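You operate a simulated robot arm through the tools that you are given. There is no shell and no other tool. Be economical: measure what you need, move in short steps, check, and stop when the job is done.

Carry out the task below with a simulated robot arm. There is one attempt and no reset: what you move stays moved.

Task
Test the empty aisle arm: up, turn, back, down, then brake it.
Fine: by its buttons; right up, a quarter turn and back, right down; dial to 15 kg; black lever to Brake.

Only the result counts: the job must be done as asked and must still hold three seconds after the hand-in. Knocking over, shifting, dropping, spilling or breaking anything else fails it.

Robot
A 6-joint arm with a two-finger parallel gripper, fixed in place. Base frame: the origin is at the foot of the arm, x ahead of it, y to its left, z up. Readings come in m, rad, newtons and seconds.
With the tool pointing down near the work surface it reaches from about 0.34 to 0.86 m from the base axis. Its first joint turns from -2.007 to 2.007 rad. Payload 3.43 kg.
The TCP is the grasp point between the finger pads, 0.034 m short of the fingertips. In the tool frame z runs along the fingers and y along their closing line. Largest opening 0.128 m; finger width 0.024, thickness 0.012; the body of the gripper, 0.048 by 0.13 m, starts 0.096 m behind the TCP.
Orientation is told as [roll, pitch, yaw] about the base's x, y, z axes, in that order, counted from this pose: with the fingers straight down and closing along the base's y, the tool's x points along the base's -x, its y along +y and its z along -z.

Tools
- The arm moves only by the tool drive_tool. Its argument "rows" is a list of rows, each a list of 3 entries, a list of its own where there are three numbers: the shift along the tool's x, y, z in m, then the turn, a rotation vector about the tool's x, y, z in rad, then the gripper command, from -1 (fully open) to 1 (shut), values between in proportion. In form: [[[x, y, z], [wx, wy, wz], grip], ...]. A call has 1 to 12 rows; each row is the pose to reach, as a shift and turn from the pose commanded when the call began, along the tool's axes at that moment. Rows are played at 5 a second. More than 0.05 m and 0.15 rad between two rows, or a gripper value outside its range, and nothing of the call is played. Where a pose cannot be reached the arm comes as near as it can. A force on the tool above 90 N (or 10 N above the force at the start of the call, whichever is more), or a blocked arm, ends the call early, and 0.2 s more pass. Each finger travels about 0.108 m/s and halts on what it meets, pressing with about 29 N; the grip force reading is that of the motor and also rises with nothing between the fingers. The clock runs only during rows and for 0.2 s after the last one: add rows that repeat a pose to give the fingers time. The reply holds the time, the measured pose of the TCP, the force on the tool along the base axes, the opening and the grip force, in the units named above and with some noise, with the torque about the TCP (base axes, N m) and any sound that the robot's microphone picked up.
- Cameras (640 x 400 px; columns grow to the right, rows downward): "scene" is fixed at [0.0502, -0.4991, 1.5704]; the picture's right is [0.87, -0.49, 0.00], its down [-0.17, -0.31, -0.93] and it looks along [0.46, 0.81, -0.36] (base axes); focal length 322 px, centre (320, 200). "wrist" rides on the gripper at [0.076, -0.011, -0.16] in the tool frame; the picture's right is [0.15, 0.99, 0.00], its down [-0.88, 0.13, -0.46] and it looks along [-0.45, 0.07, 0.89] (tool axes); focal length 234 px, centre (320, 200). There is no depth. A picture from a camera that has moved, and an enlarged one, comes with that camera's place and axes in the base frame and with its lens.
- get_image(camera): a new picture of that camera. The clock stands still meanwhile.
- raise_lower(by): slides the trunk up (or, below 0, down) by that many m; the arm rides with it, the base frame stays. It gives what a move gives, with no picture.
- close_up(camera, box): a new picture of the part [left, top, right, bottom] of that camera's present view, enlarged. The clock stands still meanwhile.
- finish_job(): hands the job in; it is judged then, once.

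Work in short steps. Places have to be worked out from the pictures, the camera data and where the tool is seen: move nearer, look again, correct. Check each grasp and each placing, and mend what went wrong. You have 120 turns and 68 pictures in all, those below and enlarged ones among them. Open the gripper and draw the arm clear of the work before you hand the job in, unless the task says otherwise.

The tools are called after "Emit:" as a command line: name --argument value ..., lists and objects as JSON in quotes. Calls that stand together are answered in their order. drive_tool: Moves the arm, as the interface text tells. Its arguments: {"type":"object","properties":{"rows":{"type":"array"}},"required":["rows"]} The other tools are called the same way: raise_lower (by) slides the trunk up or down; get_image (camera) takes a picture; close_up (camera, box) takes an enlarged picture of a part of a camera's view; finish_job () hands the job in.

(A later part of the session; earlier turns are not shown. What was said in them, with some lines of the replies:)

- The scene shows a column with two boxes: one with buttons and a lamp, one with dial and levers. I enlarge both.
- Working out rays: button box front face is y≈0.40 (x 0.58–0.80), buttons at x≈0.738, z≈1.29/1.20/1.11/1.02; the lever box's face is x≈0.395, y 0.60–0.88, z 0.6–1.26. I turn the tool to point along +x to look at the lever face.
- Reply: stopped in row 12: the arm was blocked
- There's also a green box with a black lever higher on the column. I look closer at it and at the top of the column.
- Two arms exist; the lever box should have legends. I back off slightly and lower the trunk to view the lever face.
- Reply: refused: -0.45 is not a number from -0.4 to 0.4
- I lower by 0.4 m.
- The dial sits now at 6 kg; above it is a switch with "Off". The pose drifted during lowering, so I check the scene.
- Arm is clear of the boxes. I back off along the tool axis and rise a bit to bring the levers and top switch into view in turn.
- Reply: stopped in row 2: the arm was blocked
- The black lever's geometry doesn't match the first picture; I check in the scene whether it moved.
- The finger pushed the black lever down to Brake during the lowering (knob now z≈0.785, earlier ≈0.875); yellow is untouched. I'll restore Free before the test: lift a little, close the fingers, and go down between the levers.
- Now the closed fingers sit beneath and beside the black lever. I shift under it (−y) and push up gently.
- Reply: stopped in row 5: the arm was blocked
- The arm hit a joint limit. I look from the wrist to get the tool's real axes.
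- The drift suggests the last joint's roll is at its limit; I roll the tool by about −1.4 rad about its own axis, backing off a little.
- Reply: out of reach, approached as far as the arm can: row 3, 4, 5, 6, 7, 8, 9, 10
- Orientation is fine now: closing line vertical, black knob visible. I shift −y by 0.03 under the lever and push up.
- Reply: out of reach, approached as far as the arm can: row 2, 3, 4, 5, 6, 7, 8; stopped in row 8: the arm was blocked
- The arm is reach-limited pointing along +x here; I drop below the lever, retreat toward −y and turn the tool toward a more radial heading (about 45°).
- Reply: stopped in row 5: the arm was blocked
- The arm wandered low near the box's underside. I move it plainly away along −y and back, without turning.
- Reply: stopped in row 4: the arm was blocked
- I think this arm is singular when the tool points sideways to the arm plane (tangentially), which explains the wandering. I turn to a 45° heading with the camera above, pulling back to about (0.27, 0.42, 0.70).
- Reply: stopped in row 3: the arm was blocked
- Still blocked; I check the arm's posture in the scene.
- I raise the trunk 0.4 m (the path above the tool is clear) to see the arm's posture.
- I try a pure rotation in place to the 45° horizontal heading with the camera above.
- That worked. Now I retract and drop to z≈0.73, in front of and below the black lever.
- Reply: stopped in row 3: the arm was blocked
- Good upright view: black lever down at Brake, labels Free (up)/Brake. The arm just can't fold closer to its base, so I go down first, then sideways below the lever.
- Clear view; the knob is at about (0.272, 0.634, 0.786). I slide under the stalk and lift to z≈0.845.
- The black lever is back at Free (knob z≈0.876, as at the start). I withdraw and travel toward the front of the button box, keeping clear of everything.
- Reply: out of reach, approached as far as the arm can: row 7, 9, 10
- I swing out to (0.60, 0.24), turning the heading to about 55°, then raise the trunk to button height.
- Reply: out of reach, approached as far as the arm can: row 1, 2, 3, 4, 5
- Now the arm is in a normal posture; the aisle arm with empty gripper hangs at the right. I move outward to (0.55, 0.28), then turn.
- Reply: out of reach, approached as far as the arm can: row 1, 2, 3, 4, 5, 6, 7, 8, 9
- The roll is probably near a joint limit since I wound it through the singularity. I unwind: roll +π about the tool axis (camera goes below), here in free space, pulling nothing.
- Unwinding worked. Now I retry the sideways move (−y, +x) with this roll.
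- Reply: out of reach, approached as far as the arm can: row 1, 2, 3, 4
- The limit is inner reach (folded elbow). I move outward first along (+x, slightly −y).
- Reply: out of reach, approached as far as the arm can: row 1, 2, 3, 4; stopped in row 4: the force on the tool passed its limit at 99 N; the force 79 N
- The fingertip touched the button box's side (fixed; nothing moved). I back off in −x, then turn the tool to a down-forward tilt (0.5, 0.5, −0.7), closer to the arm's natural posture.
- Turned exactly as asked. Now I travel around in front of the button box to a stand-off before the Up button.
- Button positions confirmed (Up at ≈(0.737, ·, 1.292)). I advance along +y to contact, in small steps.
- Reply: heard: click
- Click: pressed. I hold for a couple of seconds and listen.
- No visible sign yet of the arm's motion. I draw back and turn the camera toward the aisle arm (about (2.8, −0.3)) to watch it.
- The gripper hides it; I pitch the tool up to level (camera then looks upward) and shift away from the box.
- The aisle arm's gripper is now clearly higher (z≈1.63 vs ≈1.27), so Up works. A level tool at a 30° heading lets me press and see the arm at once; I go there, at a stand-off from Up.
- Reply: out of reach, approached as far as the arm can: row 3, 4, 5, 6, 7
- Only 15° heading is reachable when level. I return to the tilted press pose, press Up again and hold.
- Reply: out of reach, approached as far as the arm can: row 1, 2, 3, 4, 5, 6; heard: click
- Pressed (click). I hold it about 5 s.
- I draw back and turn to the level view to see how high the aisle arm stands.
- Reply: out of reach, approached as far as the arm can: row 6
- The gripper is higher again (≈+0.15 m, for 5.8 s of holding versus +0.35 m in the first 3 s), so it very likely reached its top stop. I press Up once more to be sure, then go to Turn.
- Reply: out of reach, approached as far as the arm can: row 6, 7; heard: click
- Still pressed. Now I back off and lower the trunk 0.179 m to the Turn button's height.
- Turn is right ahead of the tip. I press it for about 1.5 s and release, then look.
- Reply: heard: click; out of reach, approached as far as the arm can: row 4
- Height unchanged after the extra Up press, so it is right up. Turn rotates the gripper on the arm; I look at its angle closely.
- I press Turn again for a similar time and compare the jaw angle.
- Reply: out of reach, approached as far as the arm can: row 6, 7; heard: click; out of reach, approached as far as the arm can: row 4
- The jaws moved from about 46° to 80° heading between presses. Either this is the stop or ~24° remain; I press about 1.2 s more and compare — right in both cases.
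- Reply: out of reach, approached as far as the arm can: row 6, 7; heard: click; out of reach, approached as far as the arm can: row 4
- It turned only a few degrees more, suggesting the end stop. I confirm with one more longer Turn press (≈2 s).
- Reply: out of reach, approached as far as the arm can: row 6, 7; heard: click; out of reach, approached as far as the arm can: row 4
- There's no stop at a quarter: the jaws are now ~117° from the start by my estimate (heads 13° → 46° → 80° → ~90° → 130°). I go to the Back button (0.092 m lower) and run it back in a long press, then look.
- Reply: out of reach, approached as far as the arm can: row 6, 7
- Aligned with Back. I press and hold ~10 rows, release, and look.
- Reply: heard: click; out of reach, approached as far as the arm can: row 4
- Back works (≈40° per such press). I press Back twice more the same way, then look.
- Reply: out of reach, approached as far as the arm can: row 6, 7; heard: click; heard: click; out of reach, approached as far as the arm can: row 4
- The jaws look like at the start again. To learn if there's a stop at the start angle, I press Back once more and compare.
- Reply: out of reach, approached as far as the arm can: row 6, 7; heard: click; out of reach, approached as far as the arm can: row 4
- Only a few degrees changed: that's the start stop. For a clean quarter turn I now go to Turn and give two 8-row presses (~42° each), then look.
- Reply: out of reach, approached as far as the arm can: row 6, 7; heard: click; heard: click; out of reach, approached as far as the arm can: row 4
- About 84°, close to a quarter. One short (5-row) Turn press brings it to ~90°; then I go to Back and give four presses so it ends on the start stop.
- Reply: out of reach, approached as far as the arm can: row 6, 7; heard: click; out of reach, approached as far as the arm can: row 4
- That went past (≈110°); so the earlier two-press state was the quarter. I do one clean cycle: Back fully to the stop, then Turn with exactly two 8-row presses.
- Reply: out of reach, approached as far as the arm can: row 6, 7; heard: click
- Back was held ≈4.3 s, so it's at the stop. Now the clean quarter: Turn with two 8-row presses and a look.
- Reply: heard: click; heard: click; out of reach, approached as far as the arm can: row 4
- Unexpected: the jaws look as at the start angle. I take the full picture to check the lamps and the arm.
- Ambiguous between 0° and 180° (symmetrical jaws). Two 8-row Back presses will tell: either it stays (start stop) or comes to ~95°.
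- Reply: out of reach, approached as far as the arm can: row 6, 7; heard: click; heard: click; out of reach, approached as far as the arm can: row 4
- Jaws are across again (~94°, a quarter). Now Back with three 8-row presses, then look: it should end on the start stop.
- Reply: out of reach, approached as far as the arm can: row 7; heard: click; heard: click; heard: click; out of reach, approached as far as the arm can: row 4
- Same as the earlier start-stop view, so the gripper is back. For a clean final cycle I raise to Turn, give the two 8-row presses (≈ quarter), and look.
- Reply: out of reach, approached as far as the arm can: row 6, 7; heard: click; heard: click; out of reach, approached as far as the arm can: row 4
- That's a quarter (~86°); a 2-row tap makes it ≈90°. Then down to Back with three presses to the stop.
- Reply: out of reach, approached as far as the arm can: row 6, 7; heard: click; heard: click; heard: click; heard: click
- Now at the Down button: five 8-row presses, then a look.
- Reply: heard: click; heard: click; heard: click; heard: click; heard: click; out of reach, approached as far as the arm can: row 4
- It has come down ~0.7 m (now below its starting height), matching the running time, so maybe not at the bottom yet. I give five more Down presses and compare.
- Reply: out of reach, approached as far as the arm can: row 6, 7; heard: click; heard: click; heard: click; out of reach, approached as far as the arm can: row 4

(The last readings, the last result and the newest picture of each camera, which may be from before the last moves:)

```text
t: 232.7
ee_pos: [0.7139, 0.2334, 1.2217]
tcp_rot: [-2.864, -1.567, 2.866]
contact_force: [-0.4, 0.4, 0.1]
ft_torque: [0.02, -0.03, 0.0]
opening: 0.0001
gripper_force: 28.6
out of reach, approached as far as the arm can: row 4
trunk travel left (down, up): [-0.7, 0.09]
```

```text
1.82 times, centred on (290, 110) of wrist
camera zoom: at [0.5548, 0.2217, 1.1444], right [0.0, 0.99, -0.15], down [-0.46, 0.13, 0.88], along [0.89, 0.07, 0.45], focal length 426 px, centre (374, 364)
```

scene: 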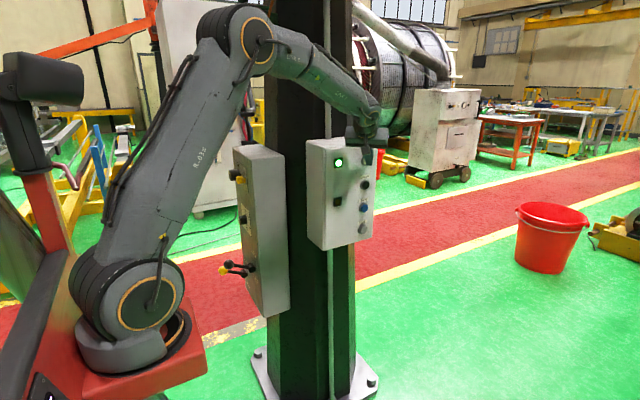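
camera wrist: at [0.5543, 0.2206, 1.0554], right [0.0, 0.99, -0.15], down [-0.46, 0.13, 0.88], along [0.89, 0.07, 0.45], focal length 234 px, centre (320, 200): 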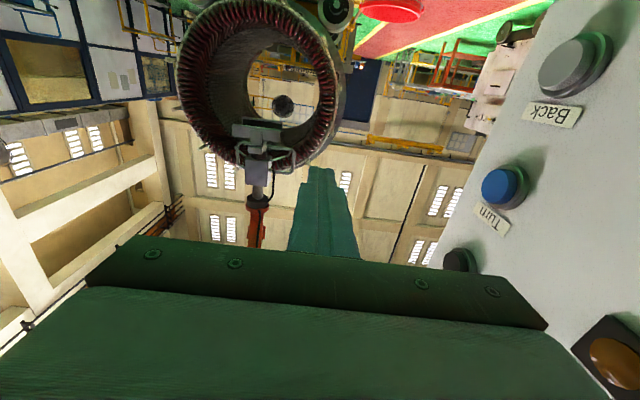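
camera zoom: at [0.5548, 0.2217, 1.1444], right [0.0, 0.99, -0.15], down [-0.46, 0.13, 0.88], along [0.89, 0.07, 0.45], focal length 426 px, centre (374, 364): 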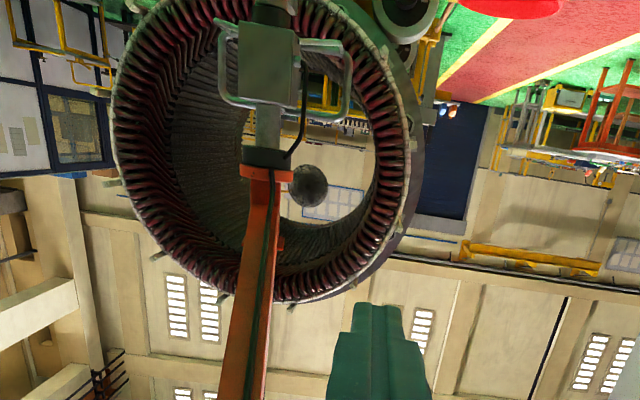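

It moved down further but less (0.24 m in three presses). I press Down three more times and check once more.

Emit:
drive_tool --rows '[[[0, 0, 0], [-0.093, 0.093, -0.0385], 1], [[0, 0, 0], [-0.186, 0.186, -0.077], 1], [[0, 0.01, 0], [-0.279, 0.279, -0.1155], 1], [[0, 0.02, 0], [-0.372, 0.372, -0.154], 1], [[0, 0.03, 0.001], [-0.465, 0.465, -0.1925], 1], [[0, 0.04, 0.003], [-0.557, 0.557, -0.231], 1], [[0, 0.05, 0.005], [-0.65, 0.65, -0.27], 1], [[0, 0.064, 0.006], [-0.743, 0.743, -0.308], 1], [[0, 0.064, 0.006], [-0.743, 0.743, -0.308], 1]]'

Emit:
drive_tool --rows '[[[-0.02, 0.028, 0.02], [0, 0, 0], 1], [[-0.0265, 0.0375, 0.0265], [0, 0, 0], 1], [[-0.03, 0.0424, 0.03], [0, 0, 0], 1], [[-0.03, 0.0424, 0.03], [0, 0, 0], 1], [[-0.03, 0.0424, 0.03], [0, 0, 0], 1], [[-0.03, 0.0424, 0.03], [0, 0, 0], 1], [[-0.03, 0.0424, 0.03], [0, 0, 0], 1], [[-0.03, 0.0424, 0.03], [0, 0, 0], 1], [[-0.03, 0.0424, 0.03], [0, 0, 0], 1], [[-0.03, 0.0424, 0.03], [0, 0, 0], 1], [[-0.02, 0.028, 0.02], [0, 0, 0], 1], [[0, 0, 0], [0, 0, 0], 1]]'

Emit:
drive_tool --rows '[[[-0.02, 0.028, 0.02], [0, 0, 0], 1], [[-0.0265, 0.0375, 0.0265], [0, 0, 0], 1], [[-0.03, 0.0424, 0.03], [0, 0, 0], 1], [[-0.03, 0.0424, 0.03], [0, 0, 0], 1], [[-0.03, 0.0424, 0.03], [0, 0, 0], 1], [[-0.03, 0.0424, 0.03], [0, 0, 0], 1], [[-0.03, 0.0424, 0.03], [0, 0, 0], 1], [[-0.03, 0.0424, 0.03], [0, 0, 0], 1], [[-0.03, 0.0424, 0.03], [0, 0, 0], 1], [[-0.03, 0.0424, 0.03], [0, 0, 0], 1], [[-0.02, 0.028, 0.02], [0, 0, 0], 1], [[0, 0, 0], [0, 0, 0], 1]]'

Emit:
drive_tool --rows '[[[-0.02, 0.028, 0.02], [0, 0, 0], 1], [[-0.0265, 0.0375, 0.0265], [0, 0, 0], 1], [[-0.03, 0.0424, 0.03], [0, 0, 0], 1], [[-0.03, 0.0424, 0.03], [0, 0, 0], 1], [[-0.03, 0.0424, 0.03], [0, 0, 0], 1], [[-0.03, 0.0424, 0.03], [0, 0, 0], 1], [[-0.03, 0.0424, 0.03], [0, 0, 0], 1], [[-0.03, 0.0424, 0.03], [0, 0, 0], 1], [[-0.03, 0.0424, 0.03], [0, 0, 0], 1], [[-0.03, 0.0424, 0.03], [0, 0, 0], 1], [[-0.02, 0.028, 0.02], [0, 0, 0], 1], [[0, 0, 0], [0, 0, 0], 1]]'

Emit:
drive_tool --rows '[[[0.015, -0.02, -0.015], [0.05, -0.05, 0.02], 1], [[0.035, -0.04, -0.035], [0.139, -0.139, 0.058], 1], [[0.035, -0.04, -0.035], [0.232, -0.232, 0.096], 1], [[0.035, -0.04, -0.035], [0.325, -0.325, 0.135], 1], [[0.035, -0.04, -0.035], [0.418, -0.418, 0.173], 1], [[0.035, -0.04, -0.035], [0.511, -0.511, 0.212], 1], [[0.035, -0.04, -0.035], [0.604, -0.604, 0.25], 1], [[0.035, -0.04, -0.035], [0.697, -0.697, 0.289], 1], [[0.035, -0.04, -0.035], [0.743, -0.743, 0.308], 1], [[0.035, -0.04, -0.035], [0.743, -0.743, 0.308], 1]]'

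Emit:
close_up --camera "wrist" --box '[190, 0, 390, 220]'

```text
t: 234.7
ee_pos: [0.7204, 0.2969, 1.2239]
tcp_rot: [-0.003, -0.785, 0.79]
contact_force: [0.6, -0.2, -1.0]
ft_torque: [0.0, -0.02, 0.05]
opening: 0.0
gripper_force: 29.0
out of reach, approached as far as the arm can: row 6, 7
trunk travel left (down, up): [-0.7, 0.09]
```

```text
t: 237.3
ee_pos: [0.7189, 0.298, 1.2243]
tcp_rot: [-0.004, -0.787, 0.791]
contact_force: [-0.7, 0.5, 1.0]
ft_torque: [-0.02, -0.02, -0.03]
opening: 0.0
gripper_force: 29.2
trunk travel left (down, up): [-0.7, 0.09]
heard: click
```

```text
t: 239.9
ee_pos: [0.7188, 0.2975, 1.2238]
tcp_rot: [-0.004, -0.786, 0.792]
contact_force: [0.5, 0.5, 0.5]
ft_torque: [-0.01, -0.02, -0.03]
opening: 0.0003
gripper_force: 28.7
trunk travel left (down, up): [-0.7, 0.09]
heard: click
```

```text
t: 242.5
ee_pos: [0.7191, 0.2975, 1.2216]
tcp_rot: [-0.004, -0.788, 0.791]
contact_force: [-0.7, 0.4, -0.9]
ft_torque: [-0.04, 0.03, -0.02]
opening: 0.0001
gripper_force: 29.0
trunk travel left (down, up): [-0.7, 0.09]
heard: click
```

```text
t: 244.7
ee_pos: [0.7123, 0.2331, 1.2223]
tcp_rot: [-2.878, -1.566, 2.879]
contact_force: [0.2, -0.2, 0.1]
ft_torque: [0.02, 0.02, 0.01]
opening: 0.0
gripper_force: 29.6
out of reach, approached as far as the arm can: row 4
trunk travel left (down, up): [-0.7, 0.09]
```

```text
1.82 times, centred on (290, 110) of wrist
camera zoom: at [0.5538, 0.2217, 1.1443], right [0.0, 0.99, -0.15], down [-0.46, 0.13, 0.88], along [0.89, 0.07, 0.45], focal length 426 px, centre (374, 364)
```

zoom: 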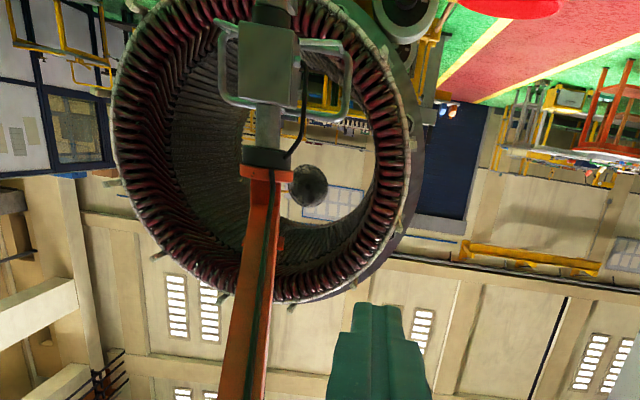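

Identical to before: the arm is right down. Next the dial (centre ≈ y 0.711, z 1.018; 6 kg straight up, 15 kg straight down → 180° clockwise seen from the front). I travel over the boxes with the tool level.

Emit:
raise_lower --by 0.09

Emit:
drive_tool --rows '[[[-0.04, 0, 0], [0, 0, 0], 1], [[-0.08, 0, 0], [0, 0, 0], 1], [[-0.12, 0, 0], [0, 0, 0], 1], [[-0.16, 0, 0], [0, 0, 0], 1], [[-0.19, 0, 0], [0, 0, 0], 1], [[-0.19, 0.02, -0.038], [0, 0, 0], 1], [[-0.19, 0.043, -0.075], [0, 0, 0], 1], [[-0.19, 0.067, -0.112], [0, 0, 0], 1], [[-0.19, 0.095, -0.147], [0, 0, 0], 1], [[-0.19, 0.12, -0.18], [0, 0, 0], 1], [[-0.19, 0.147, -0.212], [0, 0, 0], 1]]'

Emit:
drive_tool --rows '[[[0, 0.027, -0.027], [0, 0, 0], 1], [[0, 0.054, -0.054], [0, 0, 0], 1], [[0, 0.08, -0.08], [0, 0, 0], 1], [[0, 0.11, -0.11], [0, 0, 0], 1], [[0, 0.15, -0.14], [0, 0, 0], 1], [[0, 0.18, -0.17], [0, 0, 0], 1], [[0, 0.19, -0.2], [0, 0, 0], 1]]'

```text
t: 245.9
ee_pos: [0.7131, 0.2328, 1.3117]
tcp_rot: [-2.577, -1.57, 2.579]
contact_force: [0.1, -0.3, 0.8]
ft_torque: [0.02, 0.01, 0.0]
opening: 0.0002
gripper_force: 28.9
trunk travel left (down, up): [-0.79, 0.0]
```

```text
t: 248.3
ee_pos: [0.5012, 0.3791, 1.5006]
tcp_rot: [-2.621, -1.57, 2.624]
contact_force: [-0.3, -0.3, 1.1]
ft_torque: [-0.03, 0.02, 0.03]
opening: 0.0
gripper_force: 29.4
trunk travel left (down, up): [-0.79, 0.0]
```

```text
t: 249.9
ee_pos: [0.3045, 0.5662, 1.503]
tcp_rot: [2.288, -1.569, -2.293]
contact_force: [-0.3, 0.5, -0.4]
ft_torque: [-0.03, -0.01, 0.03]
opening: 0.0
gripper_force: 29.2
trunk travel left (down, up): [-0.79, 0.0]
```

Works well at this height. I lower the trunk by 0.48 m beside the lever box's edge.

Emit:
raise_lower --by -0.4

Emit:
raise_lower --by -0.083

```text
t: 253.8
ee_pos: [0.3378, 0.5474, 1.1209]
tcp_rot: [1.54, -1.538, -1.599]
contact_force: [0.8, 0.1, 1.1]
ft_torque: [0.0, 0.01, 0.02]
opening: 0.0
gripper_force: 29.0
trunk travel left (down, up): [-0.39, 0.4]
```

```text
t: 255.0
ee_pos: [0.3531, 0.5409, 1.0404]
tcp_rot: [1.495, -1.53, -1.586]
contact_force: [0.0, -0.1, 0.2]
ft_torque: [-0.01, -0.02, 0.02]
opening: 0.0003
gripper_force: 28.8
trunk travel left (down, up): [-0.307, 0.483]
```

The tool is nearly along +x. I back off, then slide across to in front of the dial with the fingers partly opened.

Emit:
drive_tool --rows '[[[0, -0.002, -0.025], [0, 0, 0], 1], [[0, -0.005, -0.055], [0, 0, 0], 1], [[0.005, 0.035, -0.059], [0, 0, 0], 0.2], [[0.01, 0.08, -0.063], [0, 0, 0], -0.25], [[0.016, 0.12, -0.066], [0, 0, 0], -0.25], [[0.022, 0.164, -0.07], [0, 0, 0], -0.25], [[0.022, 0.164, -0.07], [0, 0, 0], -0.25]]'

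Emit:
get_image --camera "wrist"

```text
t: 255.5
ee_pos: [0.3559, 0.5275, 1.0476]
tcp_rot: [1.408, -1.515, -1.571]
contact_force: [0.1, 0.6, -1.5]
ft_torque: [0.04, 0.0, -0.01]
opening: 0.0
gripper_force: 28.2
trunk travel left (down, up): [-0.307, 0.483]
stopped in row 2: the arm was blocked; the commanded pose is now the measured one
```

```text
3 pictures are left
camera wrist: at [0.1974, 0.5465, 0.9715], right [0.16, 0.98, -0.09], down [-0.43, 0.15, 0.89], along [0.89, -0.1, 0.45], focal length 234 px, centre (320, 200)
```

wrist: 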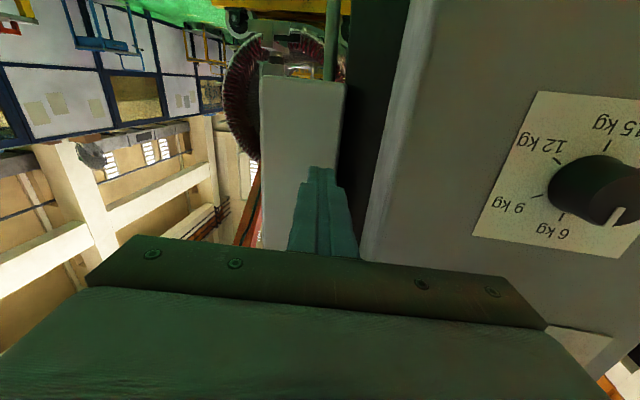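

Now I see: the tool radius stays constant while it drifts — the arm is being pushed aside at its base when the trunk is low. So I raise the trunk again and let the arm itself reach down.

Emit:
raise_lower --by 0.4

Emit:
drive_tool --rows '[[[0, 0.005, -0.02], [0, 0, 0], 1], [[0, 0.015, -0.04], [0, 0, 0], 1], [[0, 0.025, -0.055], [0, 0, 0], 1]]'

```text
t: 259.3
ee_pos: [0.3519, 0.5333, 1.4398]
tcp_rot: [1.421, -1.527, -1.575]
contact_force: [0.8, 0.8, -0.6]
ft_torque: [-0.01, 0.0, 0.01]
opening: 0.0003
gripper_force: 29.1
trunk travel left (down, up): [-0.707, 0.083]
```

```text
t: 260.1
ee_pos: [0.3134, 0.5547, 1.4502]
tcp_rot: [1.427, -1.514, -1.607]
contact_force: [-0.4, -0.2, 0.4]
ft_torque: [-0.02, 0.02, 0.01]
opening: 0.0
gripper_force: 28.6
trunk travel left (down, up): [-0.707, 0.083]
```

It moves freely now. I straighten the tool to exactly +x and descend by the arm to z≈1.02 beside the box edge.

Emit:
drive_tool --rows '[[[0.02, -0.001, -0.01], [-0.09, 0, -0.028], 1], [[0.06, -0.003, -0.02], [-0.18, 0, -0.057], 1], [[0.1, -0.005, -0.031], [-0.18, 0, -0.057], 1], [[0.145, -0.007, -0.031], [-0.18, 0, -0.057], 1], [[0.19, -0.009, -0.031], [-0.18, 0, -0.057], 1], [[0.235, -0.011, -0.031], [-0.18, 0, -0.057], 1], [[0.28, -0.013, -0.031], [-0.18, 0, -0.057], 1], [[0.32, -0.015, -0.031], [-0.18, 0, -0.057], 1], [[0.36, -0.017, -0.031], [-0.18, 0, -0.057], 1], [[0.4, -0.019, -0.031], [-0.18, 0, -0.057], 1], [[0.43, -0.02, -0.031], [-0.18, 0, -0.057], 1]]'

```text
t: 262.5
ee_pos: [0.2666, 0.5686, 1.0102]
tcp_rot: [-1.289, -1.557, 1.316]
contact_force: [-0.1, -0.8, 0.5]
ft_torque: [0.02, -0.01, -0.01]
opening: 0.0001
gripper_force: 28.9
trunk travel left (down, up): [-0.707, 0.083]
```

Now straight +x at (0.267, 0.569, 1.01). I slide +y to the dial's axis, opening the fingers to ~0.08 m, and take a careful look.

Emit:
drive_tool --rows '[[[-0.002, 0.036, 0], [0, 0, 0], 0.4], [[-0.004, 0.072, 0], [0, 0, 0], 0], [[-0.006, 0.107, 0], [0, 0, 0], -0.25], [[-0.008, 0.1425, 0], [0, 0, 0], -0.25], [[-0.008, 0.1425, 0], [0, 0, 0], -0.25]]'

Emit:
get_image --camera "wrist"

```text
t: 263.7
ee_pos: [0.2627, 0.7111, 1.0179]
tcp_rot: [-1.303, -1.557, 1.331]
contact_force: [-0.4, 0.2, -0.4]
ft_torque: [-0.02, 0.02, 0.0]
opening: 0.0798
gripper_force: 0.1
trunk travel left (down, up): [-0.707, 0.083]
```

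```text
2 pictures are left
camera wrist: at [0.104, 0.6944, 0.9417], right [-0.03, 0.99, -0.16], down [-0.46, 0.13, 0.88], along [0.89, 0.1, 0.45], focal length 234 px, centre (320, 200)
```

wrist: 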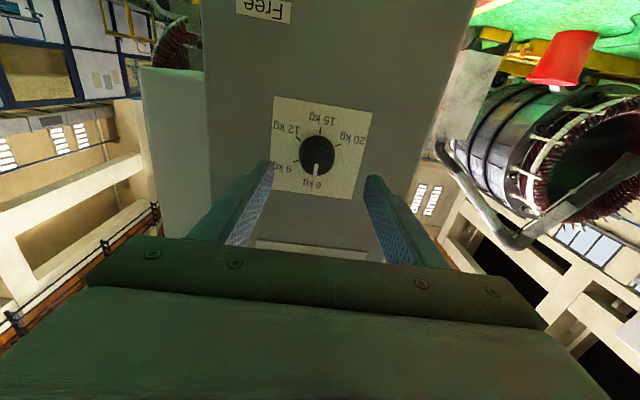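

Well aligned: knob between the fingers, pointer at 6 (up), 15 straight down. I roll the open gripper −90° first.

Emit:
drive_tool --rows '[[[-0.003, 0.0025, 0], [0, 0, -0.143], -0.25], [[-0.003, 0.0025, 0], [0, 0, -0.286], -0.25], [[-0.003, 0.0025, 0], [0, 0, -0.428], -0.25], [[-0.003, 0.0025, 0], [0, 0, -0.571], -0.25], [[-0.003, 0.0025, 0], [0, 0, -0.714], -0.25], [[-0.003, 0.0025, 0], [0, 0, -0.857], -0.25], [[-0.003, 0.0025, 0], [0, 0, -1.0], -0.25], [[-0.003, 0.0025, 0], [0, 0, -1.143], -0.25], [[-0.003, 0.0025, 0], [0, 0, -1.286], -0.25], [[-0.003, 0.0025, 0], [0, 0, -1.428], -0.25], [[-0.003, 0.0025, 0], [0, 0, -1.571], -0.25], [[-0.003, 0.0025, 0], [0, 0, -1.571], -0.25]]'

```text
t: 266.3
ee_pos: [0.2631, 0.7146, 1.0219]
tcp_rot: [-1.567, 0.014, 1.596]
contact_force: [0.7, 0.2, -0.6]
ft_torque: [0.04, -0.02, 0.02]
opening: 0.0802
gripper_force: 0.0
trunk travel left (down, up): [-0.707, 0.083]
```

Rolled exactly. I advance 0.08 m to straddle the knob, then close gently in steps.

Emit:
drive_tool --rows '[[[0.001, 0, 0.03], [0, 0, 0], -0.25], [[0.002, 0, 0.055], [0, 0, 0], -0.25], [[0.003, 0, 0.07], [0, 0, 0], -0.25], [[0.003, 0, 0.08], [0, 0, 0], -0.25], [[0.003, 0, 0.08], [0, 0, 0], 0.2], [[0.003, 0, 0.08], [0, 0, 0], 0.6], [[0.003, 0, 0.08], [0, 0, 0], 1], [[0.003, 0, 0.08], [0, 0, 0], 1]]'

```text
t: 268.1
ee_pos: [0.342, 0.7126, 1.0206]
tcp_rot: [-1.565, 0.016, 1.598]
contact_force: [2.5, -2.3, -9.4]
ft_torque: [0.12, -0.95, 0.79]
opening: 0.039
gripper_force: 45.3
trunk travel left (down, up): [-0.707, 0.083]
```

Gripped the knob (0.039 m). I twist +90° about the tool axis.

Emit:
drive_tool --rows '[[[0, 0, 0], [0, 0, 0.143], 1], [[0, 0, 0], [0, 0, 0.286], 1], [[0, 0, 0], [0, 0, 0.428], 1], [[0, 0, 0], [0, 0, 0.571], 1], [[0, 0, 0], [0, 0, 0.714], 1], [[0, 0, 0], [0, 0, 0.857], 1], [[0, 0, 0], [0, 0, 1.0], 1], [[0, 0, 0], [0, 0, 1.143], 1], [[0, 0, 0], [0, 0, 1.286], 1], [[0, 0, 0], [0, 0, 1.428], 1], [[0, 0, 0], [0, 0, 1.571], 1], [[0, 0, 0], [0, 0, 1.571], 1]]'

```text
t: 270.7
ee_pos: [0.3435, 0.7098, 1.0234]
tcp_rot: [-1.521, -1.562, 1.543]
contact_force: [-14.3, -34.9, 13.9]
ft_torque: [-0.11, -0.51, -2.22]
opening: 0.0393
gripper_force: 45.3
trunk travel left (down, up): [-0.707, 0.083]
```

Turned to roll 0 with the knob held. I ease the lateral offset (−3 mm in y) and continue twisting another 90°.

Emit:
drive_tool --rows '[[[0, -0.003, 0], [0, 0, 0.0], 1], [[0, -0.003, 0], [0, 0, 0.143], 1], [[0, -0.003, 0], [0, 0, 0.286], 1], [[0, -0.003, 0], [0, 0, 0.428], 1], [[0, -0.003, 0], [0, 0, 0.571], 1], [[0, -0.003, 0], [0, 0, 0.714], 1], [[0, -0.003, 0], [0, 0, 0.857], 1], [[0, -0.003, 0], [0, 0, 1.0], 1], [[0, -0.003, 0], [0, 0, 1.143], 1], [[0, -0.003, 0], [0, 0, 1.286], 1], [[0, -0.003, 0], [0, 0, 1.428], 1], [[0, -0.003, 0], [0, 0, 1.571], 1]]'

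```text
t: 273.3
ee_pos: [0.3442, 0.709, 1.0198]
tcp_rot: [1.566, -0.013, -1.546]
contact_force: [-4.0, -32.6, -12.3]
ft_torque: [-0.03, -1.02, -0.39]
opening: 0.039
gripper_force: 45.3
trunk travel left (down, up): [-0.707, 0.083]
```

Twisted 180° in all. I open, draw back, and check the dial with a close-up.

Emit:
drive_tool --rows '[[[0, 0, 0], [0, 0, 0], 0.2], [[0, 0, 0], [0, 0, 0], -0.25], [[0, 0, 0], [0, 0, 0], -0.25], [[0, 0, -0.04], [0, 0, 0], -0.25], [[0, 0, -0.08], [0, 0, 0], -0.25]]'

Emit:
get_image --camera "wrist"

```text
t: 274.5
ee_pos: [0.2636, 0.7088, 1.0209]
tcp_rot: [1.567, -0.012, -1.547]
contact_force: [-0.1, -0.7, -0.3]
ft_torque: [-0.01, -0.01, 0.01]
opening: 0.08
gripper_force: 0.1
trunk travel left (down, up): [-0.707, 0.083]
```

```text
1 pictures are left
camera wrist: at [0.103, 0.7806, 1.0076], right [0.0, 0.16, 0.99], down [-0.43, -0.89, 0.14], along [0.9, -0.43, 0.07], focal length 234 px, centre (320, 200)
```

wrist: 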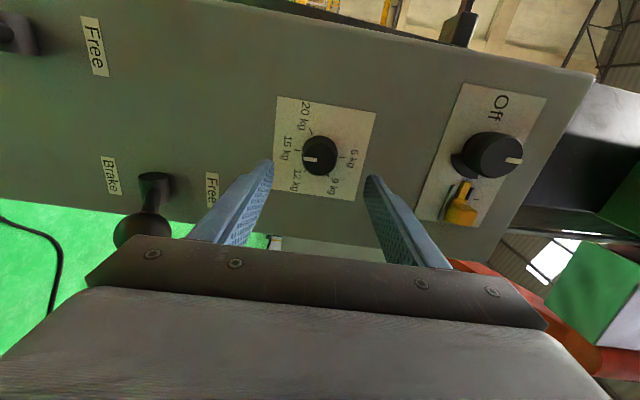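

The pointer is at 15 but looks ~6° short (toward 12). I regrip with the roll turned back 0.11 rad and nudge it those few degrees.

Emit:
drive_tool --rows '[[[0, 0, 0], [0, 0, -0.11], -0.25], [[0, 0, 0.03], [0, 0, -0.11], -0.25], [[0, 0, 0.055], [0, 0, -0.11], -0.25], [[0, 0, 0.08], [0, 0, -0.11], -0.25], [[0, 0, 0.08], [0, 0, -0.11], 0.2], [[0, 0, 0.08], [0, 0, -0.11], 0.6], [[0, 0, 0.08], [0, 0, -0.11], 1], [[0, 0, 0.08], [0, 0, -0.11], 1], [[0, 0, 0.08], [0, 0, -0.06], 1], [[0, 0, 0.08], [0, 0, 0], 1], [[0, 0, 0.08], [0, 0, 0], 1]]'

Emit:
drive_tool --rows '[[[0, 0, 0], [0, 0, 0], 0.2], [[0, 0, 0], [0, 0, 0], -0.25], [[0, 0, 0], [0, 0, 0], -0.25], [[0, 0, -0.04], [0, 0, 0], -0.25], [[0, 0, -0.08], [0, 0, 0], -0.25]]'

```text
t: 276.9
ee_pos: [0.3434, 0.7097, 1.0203]
tcp_rot: [1.566, -0.014, -1.546]
contact_force: [-2.5, -7.8, -11.4]
ft_torque: [-0.03, -0.52, 0.62]
opening: 0.0398
gripper_force: 45.2
trunk travel left (down, up): [-0.707, 0.083]
```

```text
t: 278.1
ee_pos: [0.2626, 0.7081, 1.0217]
tcp_rot: [1.566, -0.011, -1.544]
contact_force: [0.3, 0.2, 0.1]
ft_torque: [-0.01, -0.05, -0.03]
opening: 0.0799
gripper_force: 0.1
trunk travel left (down, up): [-0.707, 0.083]
```

Dial done. Now the black lever: I close the fingers, shift over it (y≈0.634), and push down from above.

Emit:
drive_tool --rows '[[[0, 0, 0], [0, 0, 0], 1], [[-0.037, 0, 0.003], [0, 0, 0], 1], [[-0.074, 0, 0.008], [0, 0, 0], 1], [[-0.074, -0.04, 0.008], [0, 0, 0], 1], [[-0.074, -0.08, 0.008], [0, 0, 0], 1], [[-0.074, -0.1, 0.008], [0, 0, 0], 1]]'

Emit:
drive_tool --rows '[[[0, -0.02, 0], [0, 0, 0], 1], [[0, -0.04, 0], [0, 0, 0], 1], [[0, -0.06, 0], [0, 0, 0], 1], [[0, -0.075, 0], [0, 0, 0], 1], [[0, -0.09, 0], [0, 0, 0], 1], [[0, -0.1, 0], [0, 0, 0], 1], [[0, -0.1, 0], [0, 0, 0], 1]]'

```text
t: 279.5
ee_pos: [0.2734, 0.6328, 0.9191]
tcp_rot: [1.567, -0.012, -1.544]
contact_force: [0.1, -0.6, 0.3]
ft_torque: [-0.03, 0.02, 0.0]
opening: 0.0
gripper_force: 29.3
trunk travel left (down, up): [-0.707, 0.083]
```

```text
t: 281.1
ee_pos: [0.2733, 0.6322, 0.8205]
tcp_rot: [1.568, -0.014, -1.544]
contact_force: [-0.2, 0.3, 0.8]
ft_torque: [0.0, 0.0, -0.03]
opening: 0.0002
gripper_force: 29.0
trunk travel left (down, up): [-0.707, 0.083]
```

No resistance now, so the lever should have flipped. I feel 12 mm further for contact.

Emit:
drive_tool --rows '[[[0, -0.006, 0], [0, 0, 0], 1], [[0, -0.012, 0], [0, 0, 0], 1], [[0, -0.012, 0], [0, 0, 0], 1]]'

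```text
t: 281.9
ee_pos: [0.2722, 0.6317, 0.8187]
tcp_rot: [1.584, -0.005, -1.548]
contact_force: [4.7, -4.1, 74.1]
ft_torque: [0.56, -2.5, -0.19]
opening: 0.0002
gripper_force: 29.2
trunk travel left (down, up): [-0.707, 0.083]
```

Contact at z 0.819 with a firm stop — exactly the Brake position. I lift off and move to a spot where both dial and lever can be seen.

Emit:
drive_tool --rows '[[[0, 0.04, 0], [0, 0, 0], 1], [[0, 0.08, 0], [0, 0, 0], 1], [[0, 0.13, 0], [0, 0, 0], 1], [[0.037, 0.13, -0.004], [0, 0, 0], 1], [[0.075, 0.13, -0.008], [0, 0, 0], 1], [[0.075, 0.13, -0.008], [0, 0, 0], 1]]'

Emit:
close_up --camera "wrist" --box '[20, 0, 440, 250]'

```text
t: 283.3
ee_pos: [0.2618, 0.7077, 0.94]
tcp_rot: [1.567, -0.013, -1.545]
contact_force: [-0.8, 0.6, 0.9]
ft_torque: [0.01, 0.0, 0.02]
opening: 0.0001
gripper_force: 29.6
trunk travel left (down, up): [-0.707, 0.083]
```

```text
1.52 times, centred on (230, 125) of wrist
camera zoom: at [0.1017, 0.7798, 0.9265], right [0.0, 0.16, 0.99], down [-0.43, -0.89, 0.14], along [0.9, -0.43, 0.07], focal length 357 px, centre (457, 314)
```

zoom: 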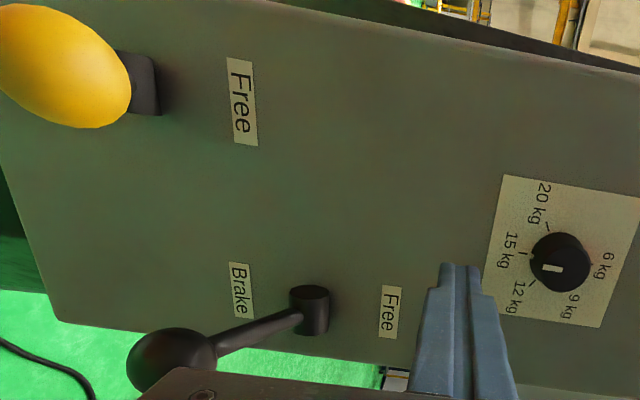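

Lever is at Brake, the yellow one untouched, and the dial pointer lines up with 15 kg. I withdraw to free space and open the gripper.

Emit:
drive_tool --rows '[[[-0.04, 0.01, -0.003], [0, 0, 0], 1], [[-0.08, 0.03, -0.006], [0, 0, 0], 1], [[-0.12, 0.05, -0.008], [0, 0, 0], 1], [[-0.15, 0.08, -0.01], [0, 0, 0], 1], [[-0.16, 0.125, -0.01], [0, 0, 0], 1], [[-0.16, 0.17, -0.01], [0, 0, 0], 1], [[-0.16, 0.215, -0.01], [0, 0, 0], 1], [[-0.16, 0.26, -0.01], [0, 0, 0], 1], [[-0.16, 0.305, -0.01], [0, 0, 0], 1], [[-0.16, 0.35, -0.01], [0, 0, 0], 0], [[-0.16, 0.39, -0.01], [0, 0, 0], -1], [[-0.16, 0.42, -0.01], [0, 0, 0], -1]]'

Emit:
drive_tool --rows '[[[0, 0, 0], [0, 0, 0], -1], [[0, 0, 0], [0, 0, 0], -1], [[0, 0, 0], [0, 0, 0], -1]]'

```text
t: 285.2
ee_pos: [0.2763, 0.5489, 1.1185]
tcp_rot: [1.567, -0.185, -1.576]
contact_force: [-1.2, -1.5, -0.5]
ft_torque: [0.01, 0.02, 0.05]
opening: 0.0
gripper_force: 29.8
trunk travel left (down, up): [-0.707, 0.083]
stopped in row 9: the arm was blocked; the commanded pose is now the measured one
```

```text
t: 286.0
ee_pos: [0.2767, 0.5489, 1.1189]
tcp_rot: [1.567, -0.184, -1.578]
contact_force: [-0.2, 0.4, 0.1]
ft_torque: [-0.01, 0.01, 0.03]
opening: 0.1281
gripper_force: 0.2
trunk travel left (down, up): [-0.707, 0.083]
```

The gripper is open and stands free of both boxes; everything is set, so I hand in.

Emit:
finish_job

```text
The job is handed in.
```

The job is handed in. The aisle arm went right up, turned a quarter and back, and went right down, all on its buttons. The dial is at 15 kg and the black lever is at Brake.

- **Lever:** I knocked the black lever to Brake early on and put it back to Free before the test.
- **Turn:** Turn has no stop at a quarter, so the gripper overshot more than once, to about 180° at worst. I took it back to its start stop each time and finished with a turn of about 90° and back. I watched that turn out to about 86°; I didn't photograph the last small tap.
- **Contact:** the robot's fingertip bumped the side of the button box once. I saw nothing move.
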